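You operate a simulated robot arm through the tools that you are given. There is no shell and no other tool.

Carry out the task below with a simulated robot arm. There is one attempt and no reset: what you move stays moved.

## Task
Switch the orange lever of the black stand on. Put the grey rag from the steel table on the thin yellow plate. Put the white bracket on the grey table away on the brown table. Take the yellow-banded bolt from the far end of the grey table and leave it on the brown table. Take the small tray and put it on top of the cream block. Take the yellow-banded holder from the far end of the front table and put it on the pale plate. Put the white plate on the top of the small trolley. Put the round tin on the grey plate. Put the white socket on the small table away on the left half of the middle shelf of the grey rack. Put the green ring with a red rim on the small table away on the brown table. Put the green-banded slotted holder on the small table away on the top of the small trolley. Any order will do. Set down upright: white socket. The orange lever of the black stand goes anticlockwise seen from above, to its stop.

The check looks at the end state, three seconds after you hand in, the way a careful person would. Anything else that was tipped, shoved, dropped, spilled or broken makes it a failure.

## Robot
A 6-joint arm with a fingered hand on a trunk, on a base that moves. Base frame: it is fixed to the floor where the robot stands at the start and does not move with it; the origin is under the middle of the robot, x ahead of it, y to its left, z up. Lengths are in cm, angles in degrees, forces in N, time in s.
With the tool pointing down near the work surface it reaches from about 18 to 48 cm from the robot's upright axis, wherever it stands. Its first joint turns from -166.0 to 166.0 degrees. Places, roughly: brown table [-170, -30, 80]; cream block (20x17x13 cm) [-170, -190, 80]; green ring with a red rim (6x6x2 cm) [-1140, -380, 80]; green-banded slotted holder (7x7x5 cm) [-1110, -370, 80]; grey plate (10x10x2 cm) [-1120, -350, 80]; grey rag (9x6x4 cm) [70, -110, 90]; left half of the middle shelf of the grey rack [-230, 140, 90]; orange lever of the black stand [50, 0, 90]; pale plate (10x10x2 cm) [-560, -210, 80]; round tin (11x11x5 cm) [-1130, -360, 80]; small tray (13x10x3 cm) [-330, -170, 80]; thin yellow plate (9x9x1 cm) [-50, -180, 80]; top of the small trolley [-720, -30, 100]; white bracket (7x5x4 cm) [-100, -200, 80]; white plate (8x6x2 cm) [-590, -170, 80]; white socket (6x6x6 cm) [-1130, -380, 80]; yellow-banded bolt (4x3x9 cm) [-140, -200, 80]; yellow-banded holder (7x7x5 cm) [-400, -170, 80]. Payload 2.3 kg.
The tool frame sits at the grasp point between the pads (the TCP): z along the fingers, y along the line on which they close. The tips reach 2.2 cm beyond it. The gripper opens to 11.2 cm; its body begins 6 cm behind the TCP. The gripper is a hand of 3 fingers: y runs from the thumb to the fingers, the wrist lies at [0, 0, -21.8] in the tool frame.
Orientation is that of the tool frame in the base frame, as a unit quaternion [x, y, z, w]. With the fingers straight down and closing along the base's y, the tool's x points along the base's -x, its y along +y and its z along -z.

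## Interface
- The arm moves only by the tool arm_command. Its argument "motion" is a list of rows, each an object (a shift or turn left out is 0) with "dp": the shift along the tool's x, y, z in cm, a list of three; "turn": the turn, a rotation vector about the tool's x, y, z in rad, a list of three. In form: [{"dp": [tx, ty, tz], "turn": [ax, ay, az]}, ...]. A call has 1 to 20 rows; each row is the pose to reach, as a shift and turn from the pose commanded when the call began, along the tool's axes at that moment. A row lasts 0.2 s, in which the tool goes at most 5 cm and 8.6 degrees; a call with a longer step from one row to the next is refused whole. A pose out of reach is approached as far as the arm can. The call stops where the force on the tool passes 40 N (or 10 N more than at its start, if that is more) or the arm is blocked; 0.2 s more then pass. In this call time passes only in rows, and 0.2 s behind the last. The reply holds the time, the measured pose of the TCP, the force on the tool along the base axes, the opening and the grip force, in the units named above and with some noise, with the torque about the TCP (base axes, N m) and any sound that the robot's microphone picked up.
- Cameras (640 x 400 px; columns grow to the right, rows downward): "scene" is now at [1.94, 13.3, 160.05]; the picture's right is [-0.10, -1.00, 0.00], its down [-0.71, 0.07, -0.70] and it looks along [0.69, -0.07, -0.72] (base axes); focal length 258 px, centre (320, 200). "wrist" rides on the gripper at [6.6, 0.3, -8] in the tool frame; the picture's right is [-0.05, 1.00, 0.00], its down [-0.77, -0.04, -0.64] and it looks along [-0.64, -0.03, 0.77] (tool axes); focal length 275 px, centre (320, 200). There is no depth. A picture from a camera that has moved, and an enlarged one, comes with that camera's place and axes in the base frame and with its lens.
- grab_frame(camera): a new picture of that camera. No time passes.
- slide_trunk(by): slides the trunk up (or, below 0, down) by that many cm; the arm and the scene camera ride with it, the base frame stays. It gives what a move gives, with no picture.
- roll_base(legs): drives the robot by 1 to 6 legs, each [ahead, left, turn to the left] in cm, cm and degrees, along the robot's own axes; the way and the turn of a leg run together, so that a leg with both is an arc; at most 150 cm and 180 degrees a leg. The arm and the cameras ride along, it lands a little off, and it stops where it bumps. It gives what a move gives.
- finger_targets(finger1, finger2, thumb_bend): sets how far each is bent, from 0 (flat) to 100 (curled in); at 30 the hand is open as for a grip, at 70 the pads meet at the TCP. One left out holds its place. A second passes; each finger stops where it meets its share of the squeeze, and holds until it gets a number again. It is the only way to open and close the hand. It gives what a move gives, with no picture; readings hold the bend of each and the force on the fingers (four entries, about 0 where the hand has none), thumb and palm.
- turn_head(pan, tilt): turns the head with the scene camera to pan (to the left, within 155 degrees either way) and tilt (down, from -29 to 69), counted from straight ahead of the robot. It gives what a move gives.
- inspect(camera, box): a new picture of the part [left, top, right, bottom] of that camera's present view, enlarged. No time passes.
- sign_off(): hands the job in; it is judged then, once.

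Places have to be worked out from the pictures, the camera data and where the tool is seen. Open the gripper and draw the arm clear of the work before you hand the job in, unless the task says otherwise.

The tools are called as a command line: name --argument value ..., lists and objects as JSON in quotes. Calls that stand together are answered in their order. arm_command: Moves the arm, as the interface text tells. Its arguments: {"type":"object","properties":{"motion":{"type":"array","items":{"type":"object","properties":{"dp":{"type":"array","items":{"type":"number"}},"turn":{"type":"array","items":{"type":"number"}}}}}},"required":["motion"]} The other tools are called the same way: slide_trunk (by) moves the trunk up or down; finger_targets (finger1, finger2, thumb_bend) moves the fingers one by one; roll_base (legs) drives the base; turn_head (pan, tilt) turns the head that bears the scene camera; grab_frame (camera) takes a picture; inspect (camera, box) takes an enlarged picture of a part of a camera's view; sign_off () hands the job in.

At the start:

```text
time: 0.0
tcp_pos: [28.24, 9.41, 128.79]
orientation: [0.0, 1.0, 0.0, 0.0]
force: [-0.1, 0.0, -0.6]
ft_torque: [0.0, -0.04, 0.0]
gripper_width: 11.19
gripper_force: 0.1
shape: jaw
bend: [30.0, 30.0, 30.0]
finger forces: [0.0, 0.0, 0.0, 0.0, 0.1, 0.1]
trunk travel left (down, up): [-52.5, 6.5]
robot x, y, heading: [0.19, 0.44, 0.1]
head pan, tilt (commanded): [-5.6, 45.9]
```

scene: 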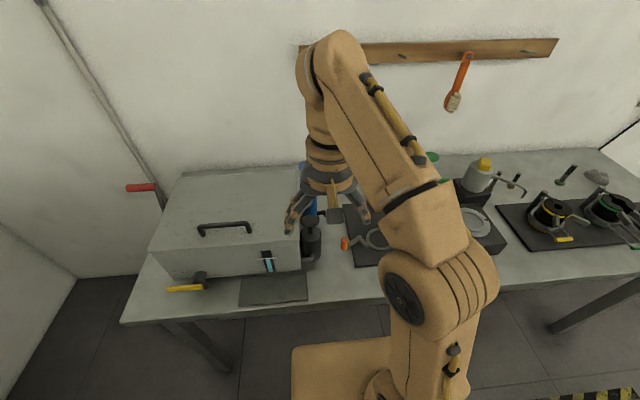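
wrist: 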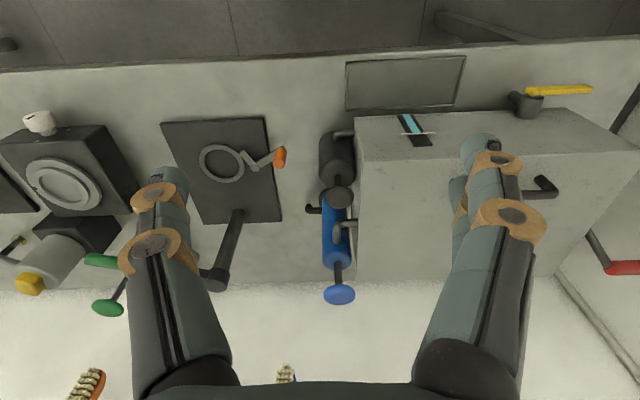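

I'll start by looking at the scene and the wrist view close up to identify the stand and the orange lever.

inspect --camera "wrist" --box '[150, 90, 310, 310]'

inspect --camera "scene" --box '[280, 150, 420, 290]'

inspect --camera "scene" --box '[420, 130, 640, 280]'

```text
1.82 times, centred on (230, 200) of wrist
camera zoom: at [21.64, 9.9, 136.87], right [0.05, 1.0, 0.0], down [0.77, -0.04, 0.64], along [0.64, -0.03, -0.77], focal length 500 px, centre (484, 200)
```

zoom: 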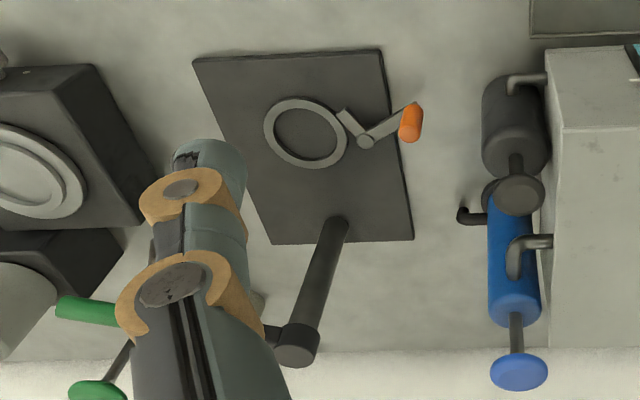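

```text
2.86 times, centred on (350, 220) of scene
camera zoom: at [1.94, 13.3, 160.05], right [-0.1, -1.0, 0.0], down [-0.71, 0.07, -0.7], along [0.69, -0.07, -0.72], focal length 738 px, centre (234, 143)
```

zoom: 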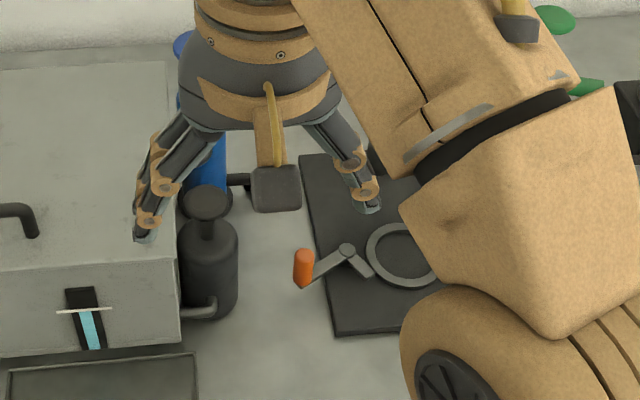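

```text
2.67 times, centred on (530, 205) of scene
camera zoom: at [1.94, 13.3, 160.05], right [-0.1, -1.0, 0.0], down [-0.71, 0.07, -0.7], along [0.69, -0.07, -0.72], focal length 688 px, centre (-240, 187)
```

zoom: 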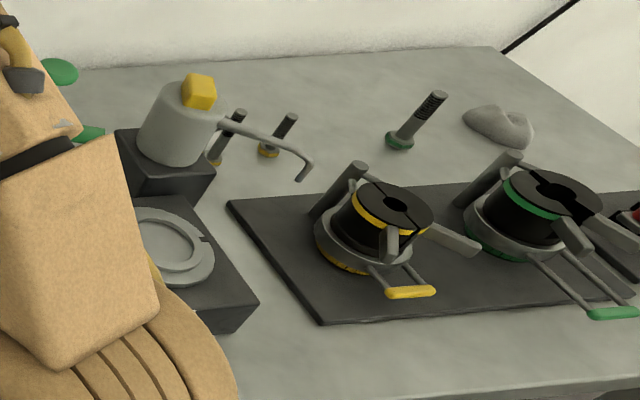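

The lever has an upright orange grip on an arm near a ring over the black plate, but its height and pivot are not clear yet. I lower the hand a bit and shift it for a second wrist view.

arm_command --motion '[{"dp": [0.5, -1.5, 4]}, {"dp": [1, -3, 8]}, {"dp": [1.5, -4.5, 12]}, {"dp": [2, -6, 16]}]'

grab_frame --camera "wrist"

grab_frame --camera "scene"

```text
time: 1.0
tcp_pos: [26.27, 3.59, 112.63]
orientation: [0.0, 1.0, 0.0, 0.0]
force: [0.7, -0.2, 0.5]
ft_torque: [-0.03, 0.01, 0.03]
gripper_width: 11.18
gripper_force: 0.2
shape: jaw
bend: [30.0, 30.0, 30.0]
finger forces: [0.0, 0.0, 0.0, 0.1, 0.0, 0.0]
trunk travel left (down, up): [-52.5, 6.5]
robot x, y, heading: [0.19, -0.12, 0.0]
head pan, tilt (commanded): [-5.6, 45.9]
```

```text
taken
camera wrist: at [19.66, 3.99, 120.67], right [0.05, 1.0, 0.0], down [0.77, -0.04, 0.64], along [0.64, -0.03, -0.77], focal length 275 px, centre (320, 200)
```

wrist: 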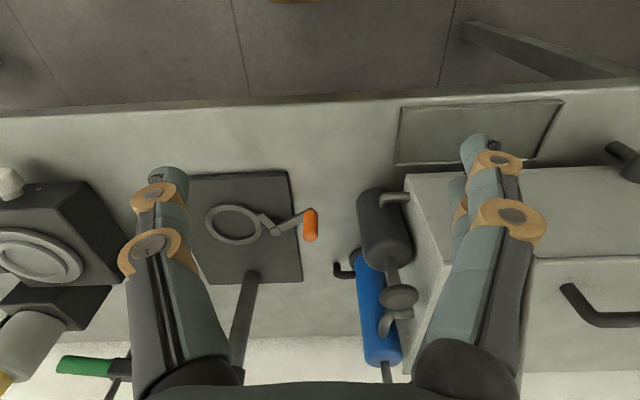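

```text
taken
camera scene: at [1.95, 13.28, 160.05], right [-0.1, -1.0, 0.0], down [-0.71, 0.07, -0.7], along [0.69, -0.07, -0.72], focal length 258 px, centre (320, 200)
```

scene: 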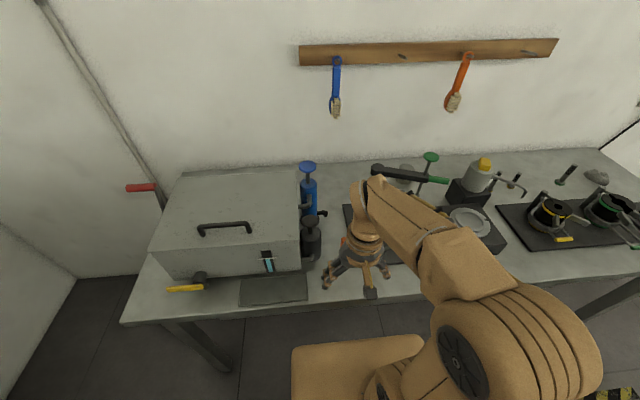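

Triangulating from two wrist views puts the orange grip near (48, 1, 92) and a small pivot disc near (52, -5, 90). I enlarge to check the mechanism.

inspect --camera "wrist" --box '[180, 160, 340, 290]'

inspect --camera "scene" --box '[290, 140, 450, 300]'

```text
3.08 times, centred on (260, 225) of wrist
camera zoom: at [19.66, 3.99, 120.67], right [0.05, 1.0, 0.0], down [0.77, -0.04, 0.64], along [0.64, -0.03, -0.77], focal length 847 px, centre (505, 123)
```

zoom: 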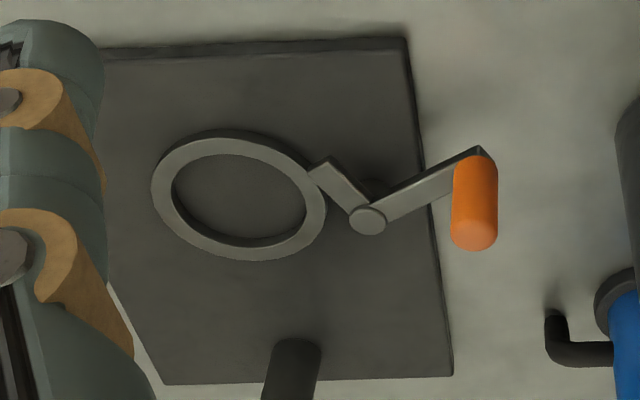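

```text
2.50 times, centred on (370, 220) of scene
camera zoom: at [1.95, 13.28, 160.05], right [-0.1, -1.0, 0.0], down [-0.71, 0.07, -0.7], along [0.69, -0.07, -0.72], focal length 645 px, centre (195, 150)
```

zoom: 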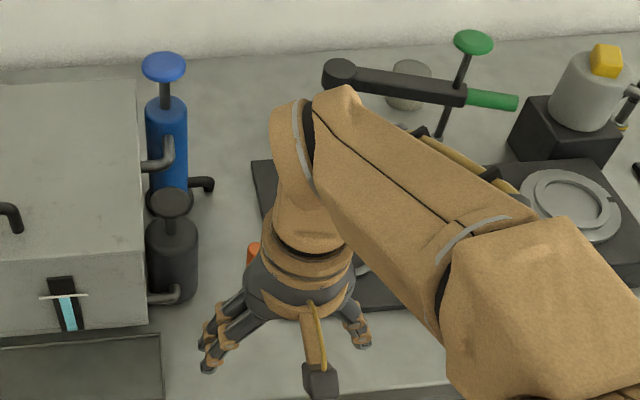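

The lever arm pivots on a post at about (52, -5), with the grip at about (48, 1); anticlockwise means the grip sweeps toward me and to the right. I roll ahead 6 cm so that the reach is comfortable, and look again.

roll_base --legs '[[6, 0, 0]]'

grab_frame --camera "wrist"

```text
time: 2.0
tcp_pos: [32.5, 3.55, 112.59]
orientation: [-0.001, 1.0, 0.0, 0.001]
force: [0.5, 0.7, -0.1]
ft_torque: [-0.01, 0.01, -0.01]
gripper_width: 11.19
gripper_force: 0.0
shape: jaw
bend: [30.0, 30.0, 30.0]
finger forces: [0.1, 0.0, 0.0, 0.1, 0.0, 0.0]
trunk travel left (down, up): [-52.5, 6.5]
robot x, y, heading: [6.08, 0.23, -0.0]
head pan, tilt (commanded): [-5.6, 45.9]
```

```text
taken
camera wrist: at [25.8, 4.0, 120.68], right [0.05, 1.0, 0.0], down [0.77, -0.04, 0.64], along [0.63, -0.03, -0.77], focal length 275 px, centre (320, 200)
```

wrist: 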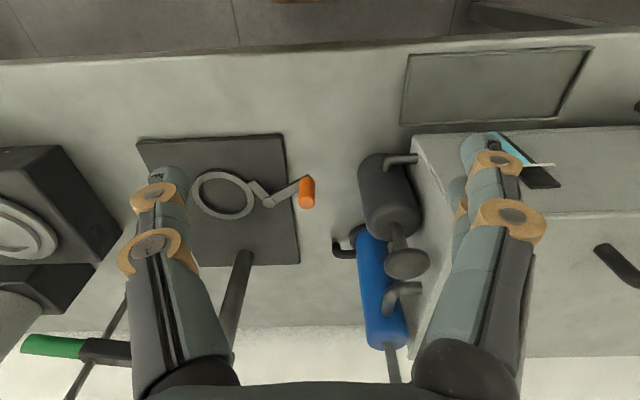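

The view is now closer; I enlarge the knob region to fix its position accurately.

inspect --camera "wrist" --box '[180, 130, 340, 230]'

```text
4.00 times, centred on (260, 180) of wrist
camera zoom: at [25.8, 4.0, 120.68], right [0.05, 1.0, 0.0], down [0.77, -0.04, 0.64], along [0.63, -0.03, -0.77], focal length 1101 px, centre (560, 280)
```

zoom: 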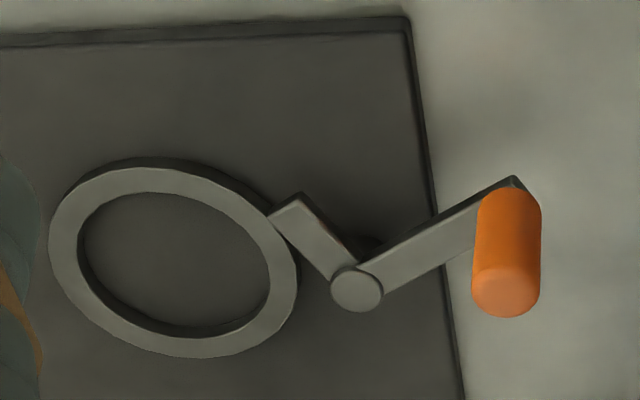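

Grip centre is about (47.6, 1.2), from z 90 to 95, pivot about (51.1, -4.5). I narrow the fingers into a loose cage, then bring the hand over the grip, turned so the fingers sit on the trailing side.

finger_targets --finger1 48 --finger2 48 --thumb_bend 48

arm_command --motion '[{"dp": [-2.5, -0.4, 1.2], "turn": [0, 0, 0.145]}, {"dp": [-5, -0.8, 2.4], "turn": [0, 0, 0.29]}, {"dp": [-7.5, -1.2, 3.6], "turn": [0, 0, 0.435]}, {"dp": [-10, -1.6, 4.8], "turn": [0, 0, 0.58]}, {"dp": [-12.5, -2.0, 6.0], "turn": [0, 0, 0.725]}, {"dp": [-15.1, -2.3, 7.6], "turn": [0, 0, 0.87]}]'

grab_frame --camera "wrist"

grab_frame --camera "scene"

```text
time: 3.0
tcp_pos: [32.32, 3.67, 112.69]
orientation: [0.0, 1.0, 0.0, -0.001]
force: [-0.1, 0.4, -0.9]
ft_torque: [0.02, -0.01, 0.05]
gripper_width: 6.16
gripper_force: 0.0
shape: fingers
bend: [48.0, 48.0, 48.0]
finger forces: [0.0, 0.0, 0.1, 0.0, 0.1, 0.0]
trunk travel left (down, up): [-52.5, 6.5]
robot x, y, heading: [5.93, 0.33, -0.0]
head pan, tilt (commanded): [-5.6, 45.9]
```

```text
time: 4.4
tcp_pos: [47.45, 1.39, 104.89]
orientation: [0.423, 0.906, 0.001, -0.001]
force: [-0.3, -0.1, -0.2]
ft_torque: [-0.02, 0.03, 0.02]
gripper_width: 6.15
gripper_force: 0.0
shape: fingers
bend: [48.0, 48.0, 48.0]
finger forces: [0.0, 0.0, 0.1, 0.0, 0.0, 0.0]
trunk travel left (down, up): [-52.5, 6.5]
robot x, y, heading: [6.33, 0.14, 0.2]
head pan, tilt (commanded): [-5.6, 45.9]
```

```text
taken
camera wrist: at [43.48, 6.62, 113.0], right [0.8, 0.61, 0.0], down [0.47, -0.61, 0.64], along [0.39, -0.51, -0.77], focal length 275 px, centre (320, 200)
```

wrist: 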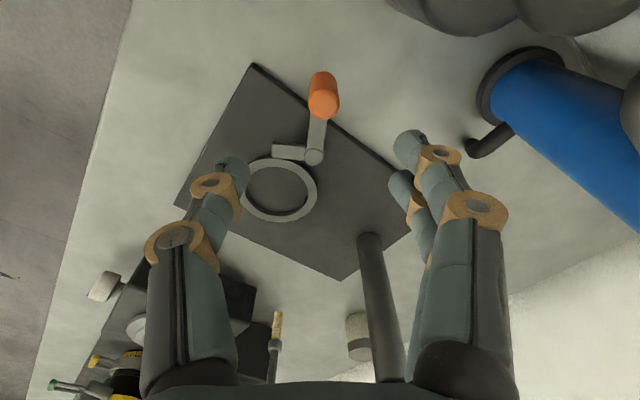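

```text
taken
camera scene: at [8.06, 13.29, 160.05], right [-0.1, -1.0, 0.0], down [-0.71, 0.07, -0.7], along [0.69, -0.07, -0.72], focal length 258 px, centre (320, 200)
```

scene: 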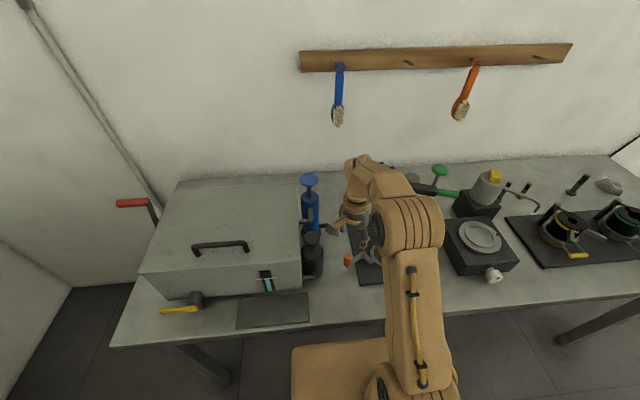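

The grip sits exactly on the tool axis in the wrist picture (column 322, rows 75–105). I descend so the pads straddle the grip, keeping tips above the lever arm.

arm_command --motion '[{"dp": [0, 0, 3]}, {"dp": [0, 0, 6]}, {"dp": [0, 0, 8.5]}, {"dp": [0, 0, 10.8]}]'

grab_frame --camera "wrist"

inspect --camera "scene" --box '[290, 180, 450, 290]'

```text
time: 5.4
tcp_pos: [47.48, 1.12, 94.04]
orientation: [0.421, 0.907, -0.001, 0.0]
force: [-0.6, 0.5, -0.2]
ft_torque: [0.02, 0.01, -0.01]
gripper_width: 6.13
gripper_force: 0.0
shape: fingers
bend: [48.0, 48.0, 48.0]
finger forces: [0.0, 0.0, 0.0, 0.1, 0.0, 0.0]
trunk travel left (down, up): [-52.5, 6.5]
robot x, y, heading: [5.88, -0.03, 0.2]
head pan, tilt (commanded): [-5.6, 45.9]
```

```text
taken
camera wrist: at [43.53, 6.54, 102.13], right [0.79, 0.61, 0.0], down [0.47, -0.61, 0.64], along [0.39, -0.5, -0.77], focal length 275 px, centre (320, 200)
```

wrist: 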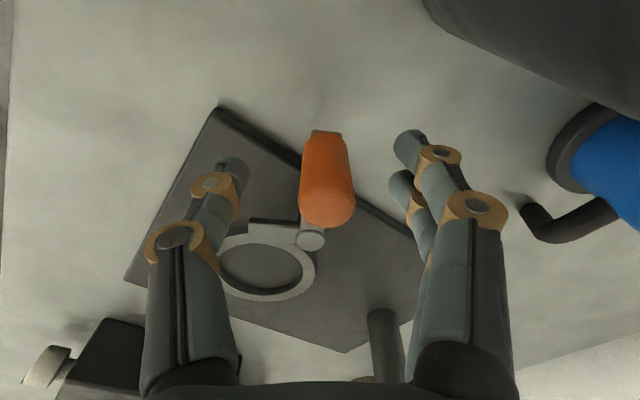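

```text
3.64 times, centred on (370, 235) of scene
camera zoom: at [7.98, 13.29, 160.05], right [-0.1, -1.0, 0.0], down [-0.71, 0.07, -0.7], along [0.69, -0.07, -0.72], focal length 939 px, centre (138, 73)
```

zoom: 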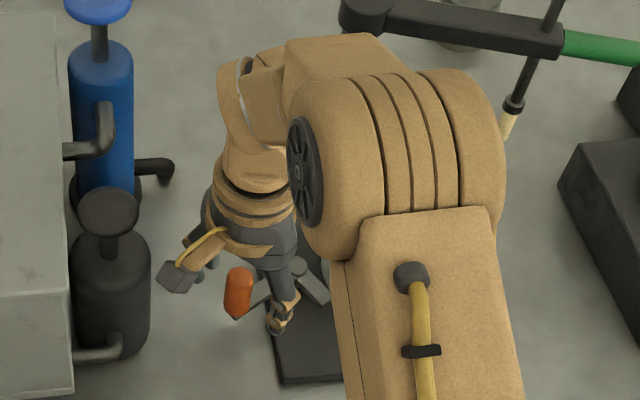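

The grip is centred in the cage. I close the cage a little and swing along the arc about the pivot, 40° first, watching the force.

finger_targets --finger1 59 --finger2 59 --thumb_bend 59

arm_command --motion '[{"dp": [0.056, -0.931, 0], "turn": [0, 0, -0.1396]}, {"dp": [-0.019, -1.86, 0], "turn": [0, 0, -0.2793]}, {"dp": [-0.223, -2.771, 0], "turn": [0, 0, -0.4189]}, {"dp": [-0.551, -3.644, 0], "turn": [0, 0, -0.5585]}, {"dp": [-0.997, -4.463, 0], "turn": [0, 0, -0.6981]}]'

grab_frame --camera "wrist"

```text
time: 6.4
tcp_pos: [47.57, 1.23, 94.16]
orientation: [0.421, 0.907, 0.0, 0.0]
force: [0.2, 0.3, 0.3]
ft_torque: [0.0, -0.02, 0.01]
gripper_width: 3.05
gripper_force: 0.0
shape: fingers
bend: [59.0, 59.0, 59.0]
finger forces: [0.0, 0.0, 0.0, 0.0, 0.0, 0.1]
trunk travel left (down, up): [-52.5, 6.5]
robot x, y, heading: [6.03, -0.1, -0.0]
head pan, tilt (commanded): [-5.6, 45.9]
```

```text
time: 7.6
tcp_pos: [44.64, -2.38, 94.17]
orientation: [0.084, 0.996, 0.0, 0.0]
force: [2.0, 0.2, -1.1]
ft_torque: [-0.01, 0.02, 0.0]
gripper_width: 3.03
gripper_force: 0.8
shape: fingers
bend: [59.0, 58.0, 59.0]
finger forces: [0.1, 1.0, 0.0, 0.0, 0.1, 0.0]
trunk travel left (down, up): [-52.5, 6.5]
robot x, y, heading: [6.03, 0.07, 0.3]
head pan, tilt (commanded): [-5.6, 45.9]
```

```text
taken
camera wrist: at [38.23, -0.89, 102.27], right [0.21, 0.98, 0.0], down [0.75, -0.17, 0.64], along [0.62, -0.14, -0.77], focal length 275 px, centre (320, 200)
```

wrist: 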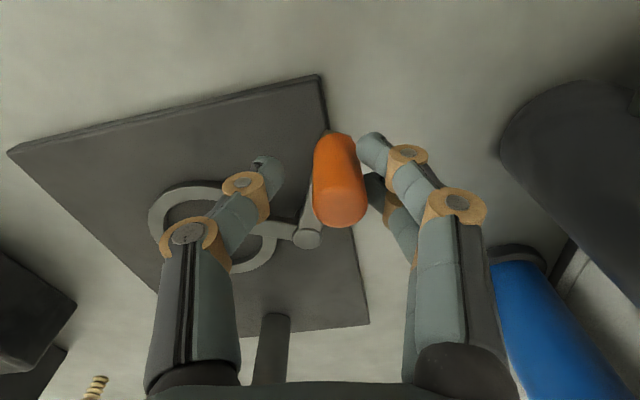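

The lever is following (fingers press the grip lightly, ~1 N). I continue the same arc in the turned tool frame.

arm_command --motion '[{"dp": [0.056, -0.931, 0], "turn": [0, 0, -0.1396]}, {"dp": [-0.019, -1.86, 0], "turn": [0, 0, -0.2793]}, {"dp": [-0.223, -2.771, 0], "turn": [0, 0, -0.4189]}, {"dp": [-0.551, -3.644, 0], "turn": [0, 0, -0.5585]}]'

grab_frame --camera "wrist"

```text
time: 8.6
tcp_pos: [44.67, -5.94, 94.17]
orientation: [-0.193, 0.981, 0.0, 0.0]
force: [0.9, 2.8, 0.5]
ft_torque: [0.1, -0.04, -0.04]
gripper_width: 3.05
gripper_force: 1.9
shape: fingers
bend: [59.0, 56.0, 59.0]
finger forces: [0.2, 3.0, 0.0, 0.0, 0.0, 0.0]
trunk travel left (down, up): [-52.5, 6.5]
robot x, y, heading: [5.67, -0.17, 0.1]
head pan, tilt (commanded): [-5.6, 45.9]
```

```text
taken
camera wrist: at [38.36, -8.07, 102.26], right [-0.34, 0.94, 0.0], down [0.73, 0.26, 0.64], along [0.6, 0.21, -0.77], focal length 275 px, centre (320, 200)
```

wrist: 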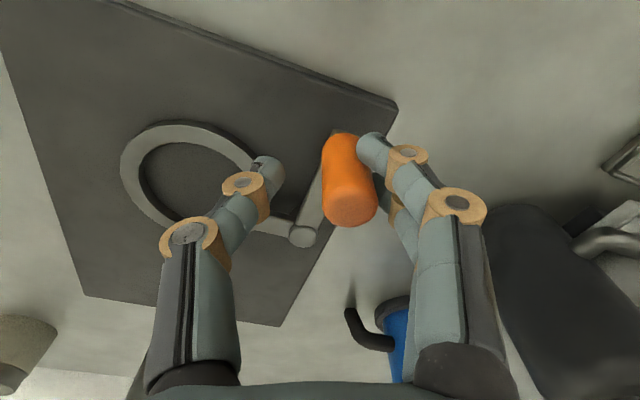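

About 72° turned, with finger force up to 3 N. I continue in small steps to find the stop.

arm_command --motion '[{"dp": [0.03, -0.46, 0], "turn": [0, 0, -0.07]}, {"dp": [0.056, -0.931, 0], "turn": [0, 0, -0.1396]}]'

inspect --camera "wrist" --box '[120, 80, 440, 280]'

```text
time: 9.2
tcp_pos: [45.04, -6.7, 94.22]
orientation: [-0.26, 0.965, 0.0, 0.0]
force: [2.8, 10.0, 0.1]
ft_torque: [0.15, -0.05, -0.18]
gripper_width: 3.17
gripper_force: 4.2
shape: fingers
bend: [58.0, 52.0, 59.0]
finger forces: [0.7, 7.8, 0.0, 0.1, 0.1, 0.0]
trunk travel left (down, up): [-52.5, 6.5]
robot x, y, heading: [5.72, -0.06, -0.3]
head pan, tilt (commanded): [-5.6, 45.9]
```

```text
2.00 times, centred on (280, 180) of wrist
camera zoom: at [39.05, -9.66, 102.3], right [-0.46, 0.89, 0.0], down [0.68, 0.36, 0.64], along [0.56, 0.29, -0.77], focal length 551 px, centre (400, 240)
```

zoom: 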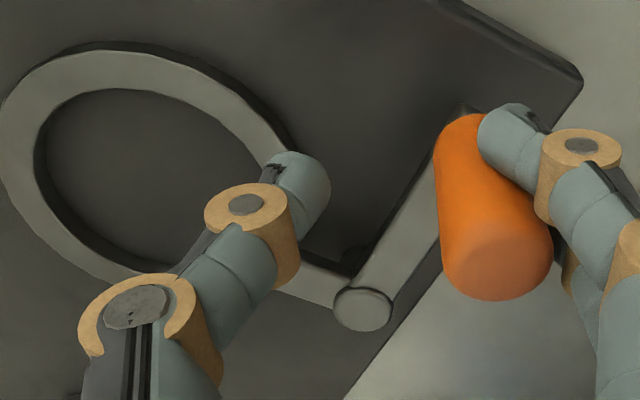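

Between the last two views the grip stayed at about (44.2, -4.9) while force rose to 10 N, so it seems to be at its stop (~62° of travel). I press a little further to confirm.

arm_command --motion '[{"dp": [0.0, -0.5, 0]}]'

inspect --camera "wrist" --box '[120, 80, 440, 280]'

```text
time: 9.6
tcp_pos: [45.22, -7.12, 94.28]
orientation: [-0.261, 0.965, -0.001, 0.0]
force: [1.3, 11.2, 0.8]
ft_torque: [0.22, -0.01, -0.19]
gripper_width: 3.34
gripper_force: 5.7
shape: fingers
bend: [57.0, 49.0, 59.0]
finger forces: [1.7, 9.9, 0.1, 0.1, 0.0, 0.0]
trunk travel left (down, up): [-52.5, 6.5]
robot x, y, heading: [5.89, 0.08, 0.0]
head pan, tilt (commanded): [-5.6, 45.9]
```

```text
2.00 times, centred on (280, 180) of wrist
camera zoom: at [39.26, -10.07, 102.33], right [-0.46, 0.89, 0.0], down [0.68, 0.36, 0.64], along [0.56, 0.29, -0.77], focal length 551 px, centre (400, 240)
```

zoom: 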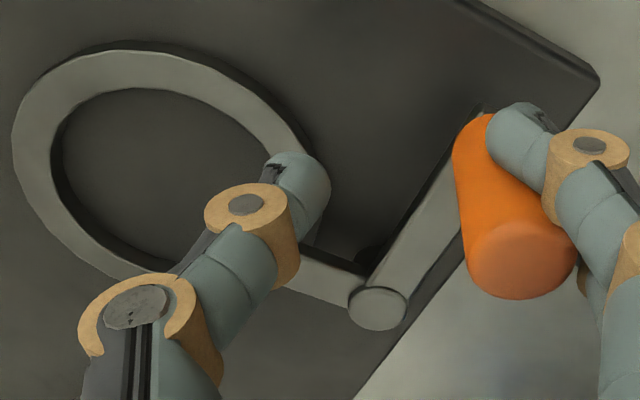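

The lever is at its stop (11 N, no movement). I back off the pressure slightly and lift straight away.

arm_command --motion '[{"dp": [0, 0.7, 0]}, {"dp": [0, 1.1, -0.5]}, {"dp": [0, 1.1, -4]}, {"dp": [0, 1.1, -8]}, {"dp": [0, 1.1, -12]}, {"dp": [0, 1.1, -16]}]'

grab_frame --camera "wrist"

```text
time: 11.0
tcp_pos: [44.51, -6.11, 110.35]
orientation: [-0.261, 0.965, 0.0, 0.0]
force: [-0.8, 0.2, 0.6]
ft_torque: [0.02, -0.02, 0.0]
gripper_width: 2.99
gripper_force: 0.1
shape: fingers
bend: [59.0, 59.0, 59.0]
finger forces: [0.1, 0.0, 0.1, 0.0, 0.0, 0.1]
trunk travel left (down, up): [-52.5, 6.5]
robot x, y, heading: [6.08, -0.06, 0.1]
head pan, tilt (commanded): [-5.6, 45.9]
```

```text
taken
camera wrist: at [38.63, -9.12, 118.43], right [-0.46, 0.89, 0.0], down [0.68, 0.36, 0.64], along [0.56, 0.29, -0.77], focal length 275 px, centre (320, 200)
```

wrist: 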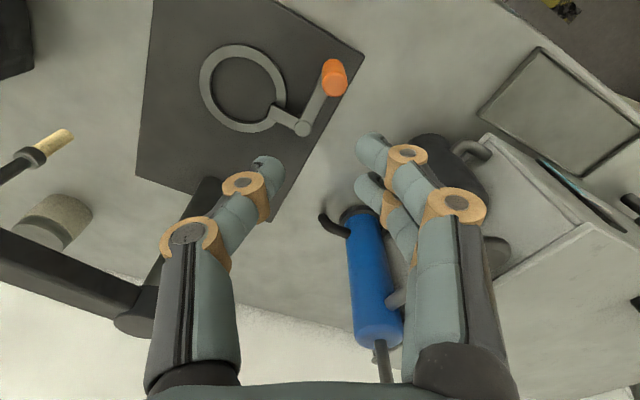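

The lever stays at its stop position. Now I retract the arm to a compact raised pose and look around with the head.

arm_command --motion '[{"dp": [2, 0, -3], "turn": [0, 0, 0.13]}, {"dp": [5, 0, -6], "turn": [0, 0, 0.26]}, {"dp": [8, 1, -9], "turn": [0, 0, 0.39]}, {"dp": [11, 2, -12], "turn": [0, 0, 0.52]}, {"dp": [14, 3, -15], "turn": [0, 0, 0.52]}]'

finger_targets --finger1 30 --finger2 30 --thumb_bend 30

turn_head --pan -60 --tilt 35

grab_frame --camera "scene"

```text
time: 12.2
tcp_pos: [30.74, -11.04, 125.13]
orientation: [-0.003, 1.0, 0.0, 0.002]
force: [0.5, -0.3, -0.1]
ft_torque: [0.0, 0.0, -0.01]
gripper_width: 3.01
gripper_force: 0.1
shape: fingers
bend: [59.0, 59.0, 59.0]
finger forces: [0.1, 0.1, 0.1, 0.1, 0.1, 0.0]
trunk travel left (down, up): [-52.5, 6.5]
robot x, y, heading: [6.18, 0.28, 0.2]
head pan, tilt (commanded): [-5.6, 45.9]
```

```text
time: 13.2
tcp_pos: [30.78, -11.0, 124.91]
orientation: [-0.004, 1.0, 0.0, 0.0]
force: [-0.6, 0.3, -0.1]
ft_torque: [-0.01, -0.02, -0.02]
gripper_width: 11.13
gripper_force: 0.0
shape: fingers
bend: [30.0, 30.0, 30.0]
finger forces: [0.0, 0.1, 0.0, 0.0, 0.0, 0.1]
trunk travel left (down, up): [-52.5, 6.5]
robot x, y, heading: [5.73, -0.19, 0.1]
head pan, tilt (commanded): [-5.6, 45.9]
```

```text
time: 14.4
tcp_pos: [30.9, -10.96, 125.0]
orientation: [-0.004, 1.0, 0.0, 0.0]
force: [0.3, -0.2, -0.2]
ft_torque: [0.01, 0.0, 0.01]
gripper_width: 11.08
gripper_force: 0.0
shape: fingers
bend: [30.0, 30.0, 30.0]
finger forces: [0.0, 0.1, 0.0, 0.0, 0.0, 0.0]
trunk travel left (down, up): [-52.5, 6.5]
robot x, y, heading: [5.93, 0.08, 0.0]
head pan, tilt (commanded): [-60.0, 35.0]
```

```text
taken
camera scene: at [4.34, 6.45, 161.65], right [-0.87, -0.5, 0.0], down [-0.29, 0.5, -0.82], along [0.41, -0.71, -0.57], focal length 258 px, centre (320, 200)
```

scene: 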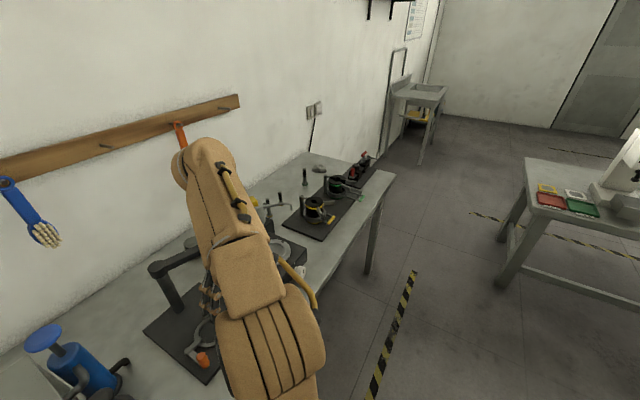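

There is free floor beyond the table's right end. I keep panning to map the rest.

turn_head --pan -105 --tilt 30

grab_frame --camera "scene"

turn_head --pan -150 --tilt 25

grab_frame --camera "scene"

turn_head --pan 145 --tilt 25

grab_frame --camera "scene"

turn_head --pan 80 --tilt 30

grab_frame --camera "scene"

```text
time: 15.5
tcp_pos: [30.86, -10.9, 124.99]
orientation: [-0.005, 1.0, -0.001, 0.0]
force: [0.5, -0.4, -0.4]
ft_torque: [-0.01, 0.0, 0.0]
gripper_width: 11.11
gripper_force: 0.1
shape: fingers
bend: [30.0, 30.0, 30.0]
finger forces: [0.1, 0.0, 0.0, 0.0, 0.0, 0.0]
trunk travel left (down, up): [-52.5, 6.5]
robot x, y, heading: [5.92, 0.09, 0.1]
head pan, tilt (commanded): [-105.0, 30.0]
```

```text
taken
camera scene: at [-2.4, 5.33, 162.43], right [-0.97, 0.26, 0.0], down [0.13, 0.48, -0.87], along [-0.22, -0.84, -0.5], focal length 258 px, centre (320, 200)
```

scene: 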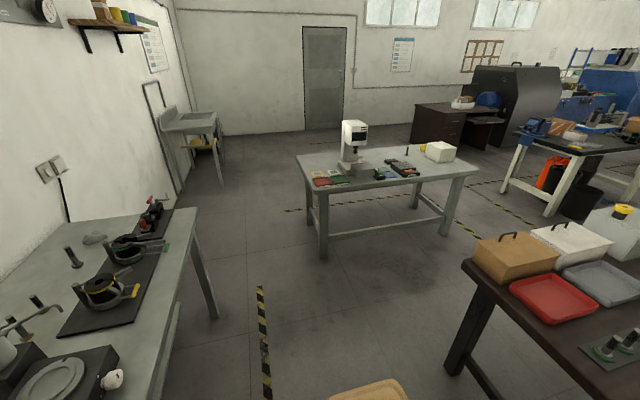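

```text
time: 16.6
tcp_pos: [30.95, -10.99, 125.09]
orientation: [-0.003, 1.0, 0.0, 0.0]
force: [-0.1, 0.1, 0.6]
ft_torque: [-0.02, 0.01, -0.01]
gripper_width: 11.12
gripper_force: 0.1
shape: fingers
bend: [30.0, 30.0, 30.0]
finger forces: [0.0, 0.0, 0.0, 0.0, 0.0, 0.1]
trunk travel left (down, up): [-52.5, 6.5]
robot x, y, heading: [5.88, -0.09, 0.1]
head pan, tilt (commanded): [-150.0, 25.0]
```

```text
taken
camera scene: at [-8.05, 9.45, 163.23], right [-0.5, 0.87, 0.0], down [0.37, 0.21, -0.91], along [-0.78, -0.45, -0.42], focal length 258 px, centre (320, 200)
```

scene: 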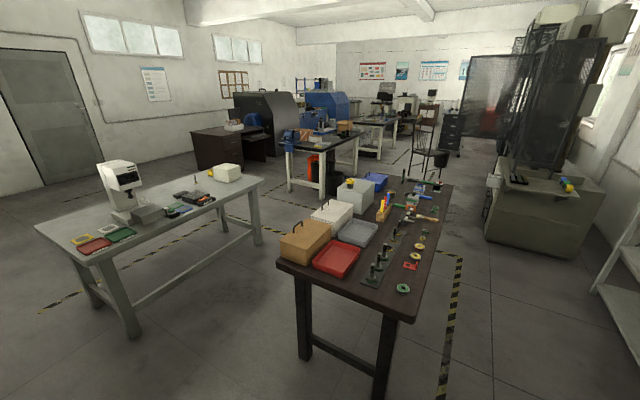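

```text
time: 20.7
tcp_pos: [30.88, -11.03, 125.05]
orientation: [-0.004, 1.0, 0.001, 0.0]
force: [0.6, 0.6, 0.2]
ft_torque: [-0.03, -0.01, 0.0]
gripper_width: 11.14
gripper_force: 0.0
shape: fingers
bend: [30.0, 30.0, 30.0]
finger forces: [0.0, 0.0, 0.0, 0.0, 0.1, 0.0]
trunk travel left (down, up): [-52.5, 6.5]
robot x, y, heading: [5.95, 0.32, 0.3]
head pan, tilt (commanded): [145.0, 25.0]
```

```text
taken
camera scene: at [-7.63, 19.35, 163.23], right [0.57, 0.82, 0.0], down [0.35, -0.24, -0.91], along [-0.74, 0.52, -0.42], focal length 258 px, centre (320, 200)
```

scene: 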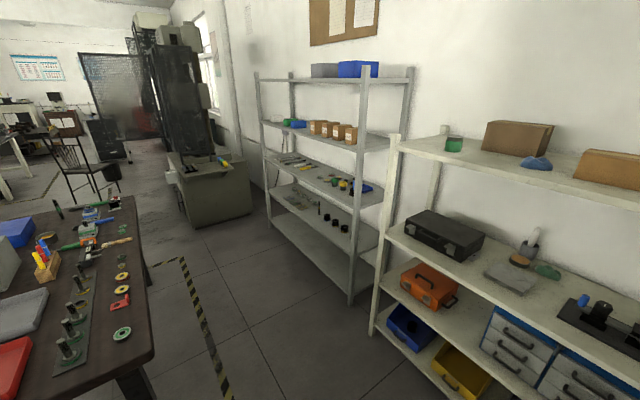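

```text
time: 22.0
tcp_pos: [30.72, -11.02, 125.04]
orientation: [-0.004, 1.0, 0.0, 0.0]
force: [0.6, 0.0, 0.7]
ft_torque: [0.02, 0.04, -0.01]
gripper_width: 11.12
gripper_force: 0.0
shape: fingers
bend: [30.0, 30.0, 30.0]
finger forces: [0.0, 0.0, 0.0, 0.1, 0.1, 0.0]
trunk travel left (down, up): [-52.5, 6.5]
robot x, y, heading: [5.88, -0.14, -0.1]
head pan, tilt (commanded): [80.0, 30.0]
```

```text
taken
camera scene: at [1.48, 22.98, 162.43], right [0.98, -0.17, 0.0], down [-0.09, -0.49, -0.87], along [0.15, 0.85, -0.5], focal length 258 px, centre (320, 200)
```

scene: 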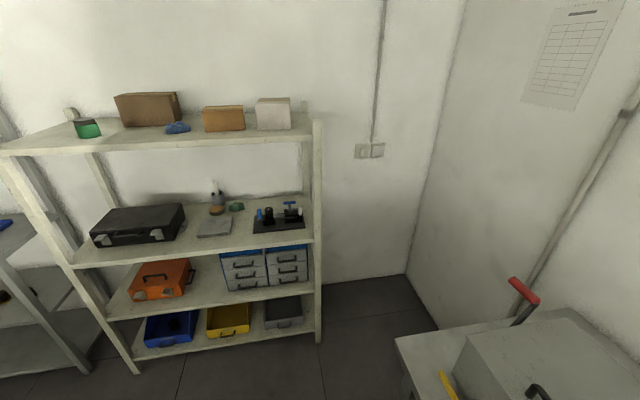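

The layout is clear: brown table behind me, grey table with the microscope at right-rear, grey rack at left-rear. Before driving I look down to learn my base's footprint.

turn_head --pan -90 --tilt 69

grab_frame --camera "scene"

turn_head --pan -155 --tilt 69

grab_frame --camera "scene"

turn_head --pan 0 --tilt 69

grab_frame --camera "scene"

```text
time: 24.6
tcp_pos: [30.8, -11.01, 125.08]
orientation: [-0.003, 1.0, 0.0, 0.0]
force: [0.7, -0.2, 0.7]
ft_torque: [0.03, 0.02, -0.01]
gripper_width: 11.11
gripper_force: 0.0
shape: fingers
bend: [30.0, 30.0, 30.0]
finger forces: [0.1, 0.0, 0.0, 0.0, 0.0, 0.0]
trunk travel left (down, up): [-52.5, 6.5]
robot x, y, heading: [6.41, 0.05, -0.1]
head pan, tilt (commanded): [-90.0, 68.8]
```

```text
taken
camera scene: at [-0.07, 8.48, 157.29], right [-1.0, 0.0, 0.0], down [0.0, 0.93, -0.36], along [0.0, -0.36, -0.93], focal length 258 px, centre (320, 200)
```

scene: 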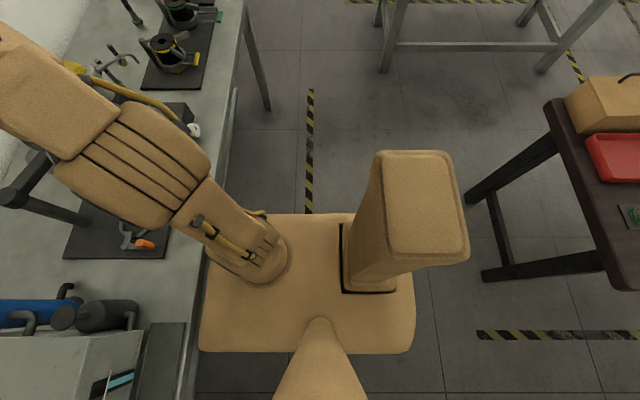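

```text
time: 26.0
tcp_pos: [30.97, -11.05, 125.15]
orientation: [-0.004, 1.0, 0.0, 0.0]
force: [-0.4, 0.2, -0.2]
ft_torque: [-0.02, -0.03, -0.01]
gripper_width: 11.15
gripper_force: 0.1
shape: fingers
bend: [30.0, 30.0, 30.0]
finger forces: [0.0, 0.1, 0.0, 0.1, 0.0, 0.1]
trunk travel left (down, up): [-52.5, 6.5]
robot x, y, heading: [6.33, -0.03, -0.1]
head pan, tilt (commanded): [-154.7, 68.8]
```

```text
taken
camera scene: at [-5.13, 11.67, 157.29], right [-0.43, 0.9, 0.0], down [0.84, 0.4, -0.36], along [-0.33, -0.16, -0.93], focal length 258 px, centre (320, 200)
```

scene: 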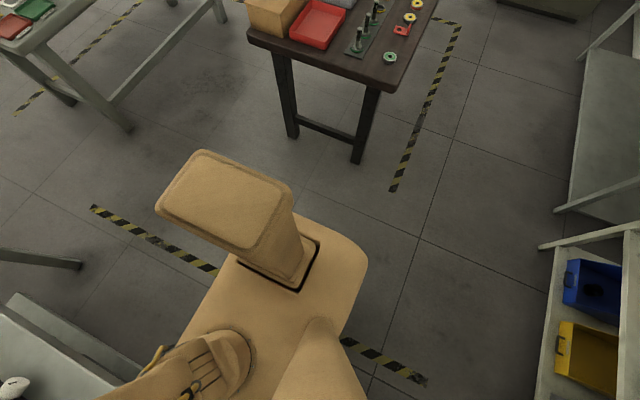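

```text
time: 28.4
tcp_pos: [30.71, -11.02, 125.04]
orientation: [-0.003, 1.0, 0.0, 0.0]
force: [-0.4, 0.5, -0.2]
ft_torque: [0.01, 0.0, 0.01]
gripper_width: 11.14
gripper_force: 0.1
shape: fingers
bend: [30.0, 30.0, 30.0]
finger forces: [0.0, 0.0, 0.0, 0.1, 0.0, 0.1]
trunk travel left (down, up): [-52.5, 6.5]
robot x, y, heading: [5.71, -0.02, -0.2]
head pan, tilt (commanded): [0.0, 68.8]
```

```text
taken
camera scene: at [5.51, 14.07, 157.29], right [0.0, -1.0, 0.0], down [-0.93, 0.0, -0.36], along [0.36, 0.0, -0.93], focal length 258 px, centre (320, 200)
```

scene: 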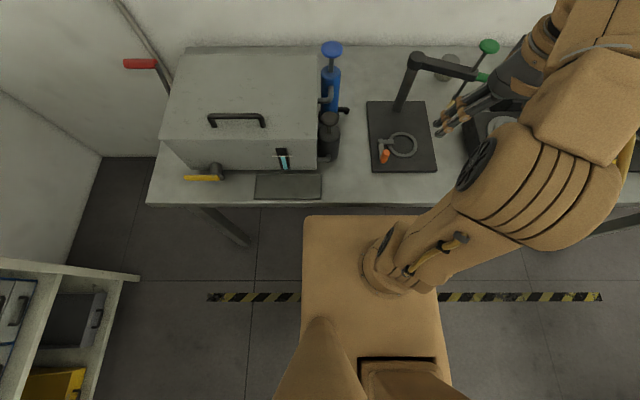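

The body is a box reaching about 20–25 cm from the axis. The rag is about 20 cm from the table's right end, so I'll approach from that end; I back off slightly and drive right past the table end.

roll_base --legs '[[-6, 0, 0], [0, -150, 0], [0, -28, 0]]'

turn_head --pan 20 --tilt 45

grab_frame --camera "scene"

```text
time: 37.9
tcp_pos: [24.27, -187.66, 125.01]
orientation: [0.0, 1.0, 0.001, 0.001]
force: [-0.3, 0.0, 0.4]
ft_torque: [-0.01, 0.01, -0.03]
gripper_width: 11.12
gripper_force: 0.1
shape: fingers
bend: [30.0, 30.0, 30.0]
finger forces: [0.1, 0.0, 0.1, 0.0, 0.0, 0.1]
trunk travel left (down, up): [-52.5, 6.5]
robot x, y, heading: [-0.48, -176.23, 0.0]
head pan, tilt (commanded): [0.0, 68.8]
```

```text
time: 38.7
tcp_pos: [24.17, -187.53, 125.02]
orientation: [-0.001, 1.0, 0.0, 0.0]
force: [0.1, 0.0, -0.7]
ft_torque: [0.01, -0.01, -0.01]
gripper_width: 11.13
gripper_force: 0.0
shape: fingers
bend: [30.0, 30.0, 30.0]
finger forces: [0.0, 0.0, 0.2, 0.0, 0.0, 0.1]
trunk travel left (down, up): [-52.5, 6.5]
robot x, y, heading: [-0.77, -176.38, -0.2]
head pan, tilt (commanded): [20.0, 45.0]
```

```text
taken
camera scene: at [1.08, -159.56, 160.17], right [0.34, -0.94, 0.0], down [-0.67, -0.24, -0.71], along [0.67, 0.24, -0.71], focal length 258 px, centre (320, 200)
```

scene: 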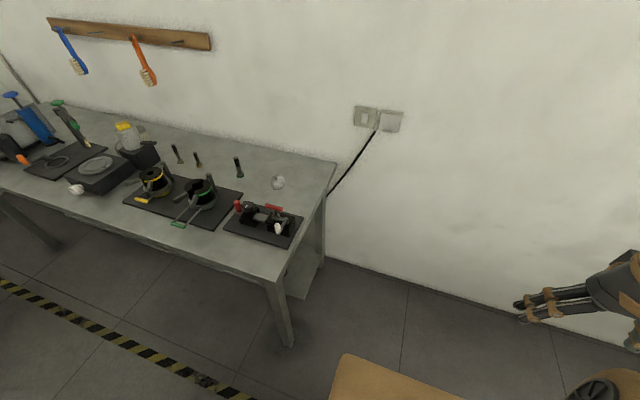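

The rag is near (77.5, -112) and the table's right end at y ≈ -131. I centre the hand ahead of the body, turn left 90°, then drive to line up with the rag from that end.

arm_command --motion '[{"dp": [0, 4, 0]}, {"dp": [0, 8, 0]}, {"dp": [0, 11, 0]}]'

roll_base --legs '[[0, 0, 90], [0, -77, 0]]'

turn_head --pan 0 --tilt 60

grab_frame --camera "scene"

grab_frame --camera "wrist"

```text
time: 39.5
tcp_pos: [24.16, -176.37, 124.94]
orientation: [-0.001, 1.0, 0.001, 0.0]
force: [-0.4, 0.2, 0.1]
ft_torque: [-0.06, -0.01, 0.02]
gripper_width: 11.16
gripper_force: 0.1
shape: fingers
bend: [30.0, 30.0, 30.0]
finger forces: [0.0, 0.0, 0.1, 0.1, 0.0, 0.0]
trunk travel left (down, up): [-52.5, 6.5]
robot x, y, heading: [-0.19, -176.23, -0.2]
head pan, tilt (commanded): [20.0, 45.0]
```

```text
time: 47.5
tcp_pos: [76.84, -152.14, 124.9]
orientation: [-0.705, 0.709, 0.001, 0.001]
force: [-0.5, 0.0, 1.2]
ft_torque: [0.02, 0.02, -0.02]
gripper_width: 11.13
gripper_force: 0.0
shape: fingers
bend: [30.0, 30.0, 30.0]
finger forces: [0.0, 0.1, 0.0, 0.0, 0.1, 0.0]
trunk travel left (down, up): [-52.5, 6.5]
robot x, y, heading: [76.58, -176.91, 89.5]
head pan, tilt (commanded): [20.0, 45.0]
```

```text
time: 48.4
tcp_pos: [77.03, -152.07, 124.94]
orientation: [-0.705, 0.709, 0.0, 0.0]
force: [-0.1, 0.1, 0.4]
ft_torque: [0.0, 0.01, -0.04]
gripper_width: 11.13
gripper_force: 0.1
shape: fingers
bend: [30.0, 30.0, 30.0]
finger forces: [0.0, 0.0, 0.0, 0.0, 0.0, 0.0]
trunk travel left (down, up): [-52.5, 6.5]
robot x, y, heading: [77.0, -176.92, 89.4]
head pan, tilt (commanded): [0.0, 60.0]
```

```text
taken
camera scene: at [62.59, -176.07, 158.23], right [1.0, -0.01, 0.0], down [-0.01, -0.87, -0.5], along [0.01, 0.5, -0.87], focal length 258 px, centre (320, 200)
```

scene: 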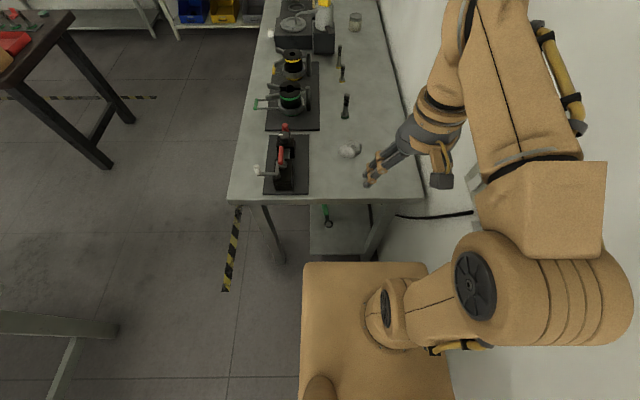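

```text
taken
camera wrist: at [76.59, -158.64, 132.99], right [-1.0, 0.05, 0.0], down [0.04, 0.77, 0.64], along [0.03, 0.64, -0.77], focal length 275 px, centre (320, 200)
```

wrist: 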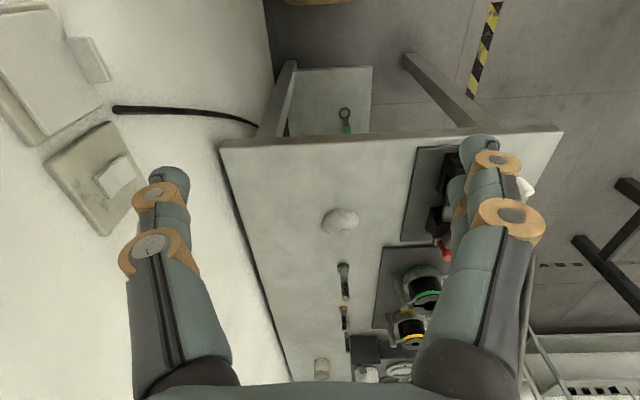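

The rag sits at about (74.3, -111.7). Before creeping closer I tilt the hand to use the wrist camera to check what my own lower base looks like.

arm_command --motion '[{"dp": [0, 0, 0], "turn": [0, 0.14, 0]}, {"dp": [0, 0, 0], "turn": [0, 0.28, 0]}, {"dp": [0, 0, 0], "turn": [0, 0.42, 0]}, {"dp": [0, 0, 0], "turn": [0, 0.56, 0]}, {"dp": [0, 0, 0], "turn": [0, 0.7, 0]}, {"dp": [0, 0, 0], "turn": [0, 0.8, 0]}]'

grab_frame --camera "wrist"

```text
time: 49.8
tcp_pos: [80.6, -155.14, 118.81]
orientation: [-0.649, 0.653, -0.274, -0.278]
force: [0.2, 0.2, 0.0]
ft_torque: [0.0, -0.01, 0.02]
gripper_width: 11.14
gripper_force: 0.1
shape: fingers
bend: [30.0, 30.0, 30.0]
finger forces: [0.0, 0.1, 0.1, 0.0, 0.1, 0.0]
out of reach, approached as far as the arm can: row 3, 4, 5, 6
trunk travel left (down, up): [-52.5, 6.5]
robot x, y, heading: [77.17, -176.7, 89.5]
head pan, tilt (commanded): [0.0, 60.0]
```

```text
taken
camera wrist: at [80.26, -153.88, 129.18], right [-1.0, 0.04, -0.03], down [0.04, 0.99, -0.11], along [0.03, -0.11, -0.99], focal length 275 px, centre (320, 200)
```

wrist: 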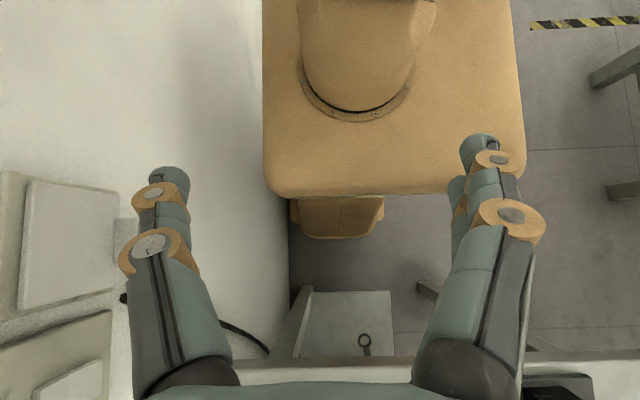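

My floor base reaches about 27 cm ahead of the axis and ±21 cm sideways, and the table has a lower shelf at its end, so I must stay at about y ≥ -161. I return the hand upright and roll ahead 15 cm.

arm_command --motion '[{"dp": [0, 0, 0], "turn": [0, -0.14, 0]}, {"dp": [0, 0, 0], "turn": [0, -0.28, 0]}, {"dp": [0, 0, 0], "turn": [0, -0.42, 0]}, {"dp": [0, 0, 0], "turn": [0, -0.56, 0]}, {"dp": [0, 0, 0], "turn": [0, -0.7, 0]}, {"dp": [0, 0, 0], "turn": [0, -0.8, 0]}]'

roll_base --legs '[[14, 2, 0]]'

grab_frame --camera "wrist"

grab_frame --camera "scene"

```text
time: 51.2
tcp_pos: [80.74, -155.3, 118.9]
orientation: [-0.705, 0.709, 0.001, 0.001]
force: [-0.3, 1.0, -0.2]
ft_torque: [-0.02, 0.03, 0.02]
gripper_width: 11.14
gripper_force: 0.2
shape: fingers
bend: [30.0, 30.0, 30.0]
finger forces: [0.0, 0.1, 0.1, 0.1, 0.0, 0.0]
trunk travel left (down, up): [-52.5, 6.5]
robot x, y, heading: [76.76, -176.85, 89.3]
head pan, tilt (commanded): [0.0, 60.0]
```

```text
time: 52.5
tcp_pos: [78.92, -141.01, 118.82]
orientation: [-0.705, 0.709, -0.001, 0.0]
force: [-0.1, 0.0, 0.1]
ft_torque: [0.0, 0.02, -0.01]
gripper_width: 11.16
gripper_force: 0.1
shape: fingers
bend: [30.0, 30.0, 30.0]
finger forces: [0.1, 0.0, 0.0, 0.0, 0.1, 0.0]
trunk travel left (down, up): [-52.5, 6.5]
robot x, y, heading: [74.76, -162.54, 89.5]
head pan, tilt (commanded): [0.0, 60.0]
```

```text
taken
camera wrist: at [78.65, -147.66, 126.93], right [-1.0, 0.05, 0.0], down [0.04, 0.77, 0.64], along [0.03, 0.63, -0.77], focal length 275 px, centre (320, 200)
```

wrist: 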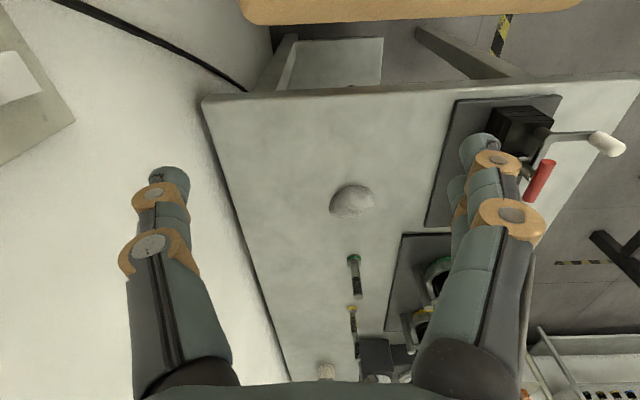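

```text
taken
camera scene: at [60.78, -161.87, 158.22], right [1.0, -0.01, 0.0], down [-0.01, -0.87, -0.5], along [0.01, 0.5, -0.87], focal length 258 px, centre (320, 200)
```

scene: 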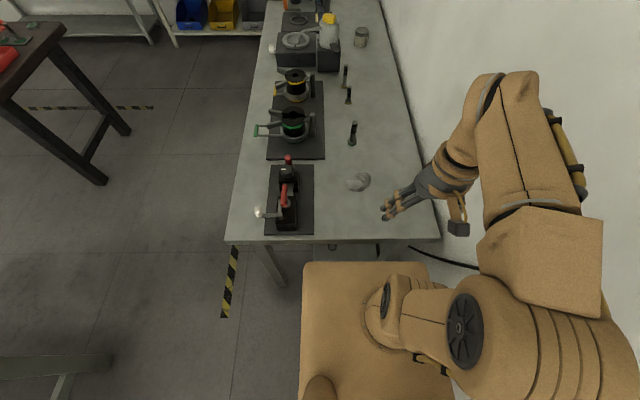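

I enlarge the rag in both views to get its position and orientation.

inspect --camera "wrist" --box '[300, 160, 420, 240]'

inspect --camera "scene" --box '[320, 140, 420, 220]'

```text
5.00 times, centred on (360, 200) of wrist
camera zoom: at [78.65, -147.66, 126.93], right [-1.0, 0.05, 0.0], down [0.04, 0.77, 0.64], along [0.03, 0.63, -0.77], focal length 1376 px, centre (120, 200)
```

zoom: 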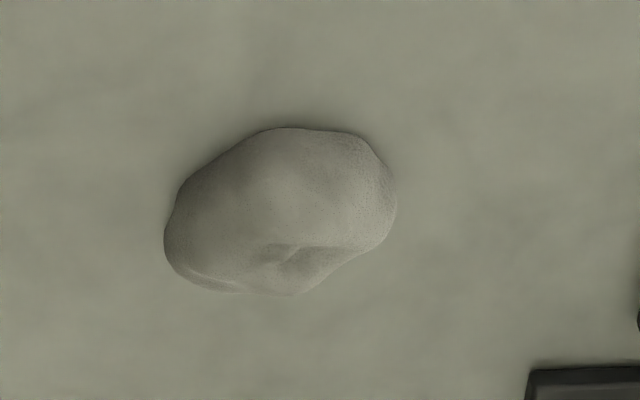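

```text
5.00 times, centred on (370, 180) of scene
camera zoom: at [60.78, -161.87, 158.22], right [1.0, -0.01, 0.0], down [-0.01, -0.87, -0.5], along [0.01, 0.5, -0.87], focal length 1291 px, centre (70, 300)
```

zoom: 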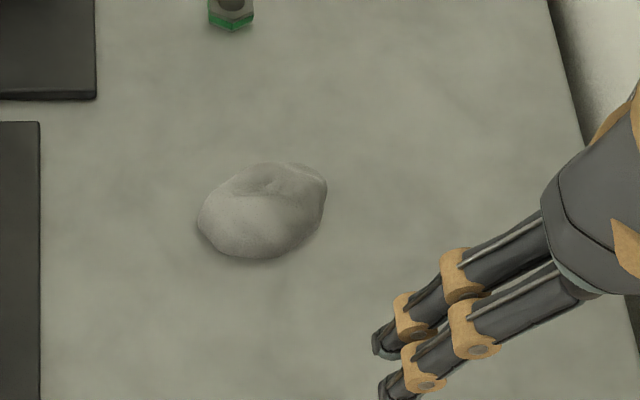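

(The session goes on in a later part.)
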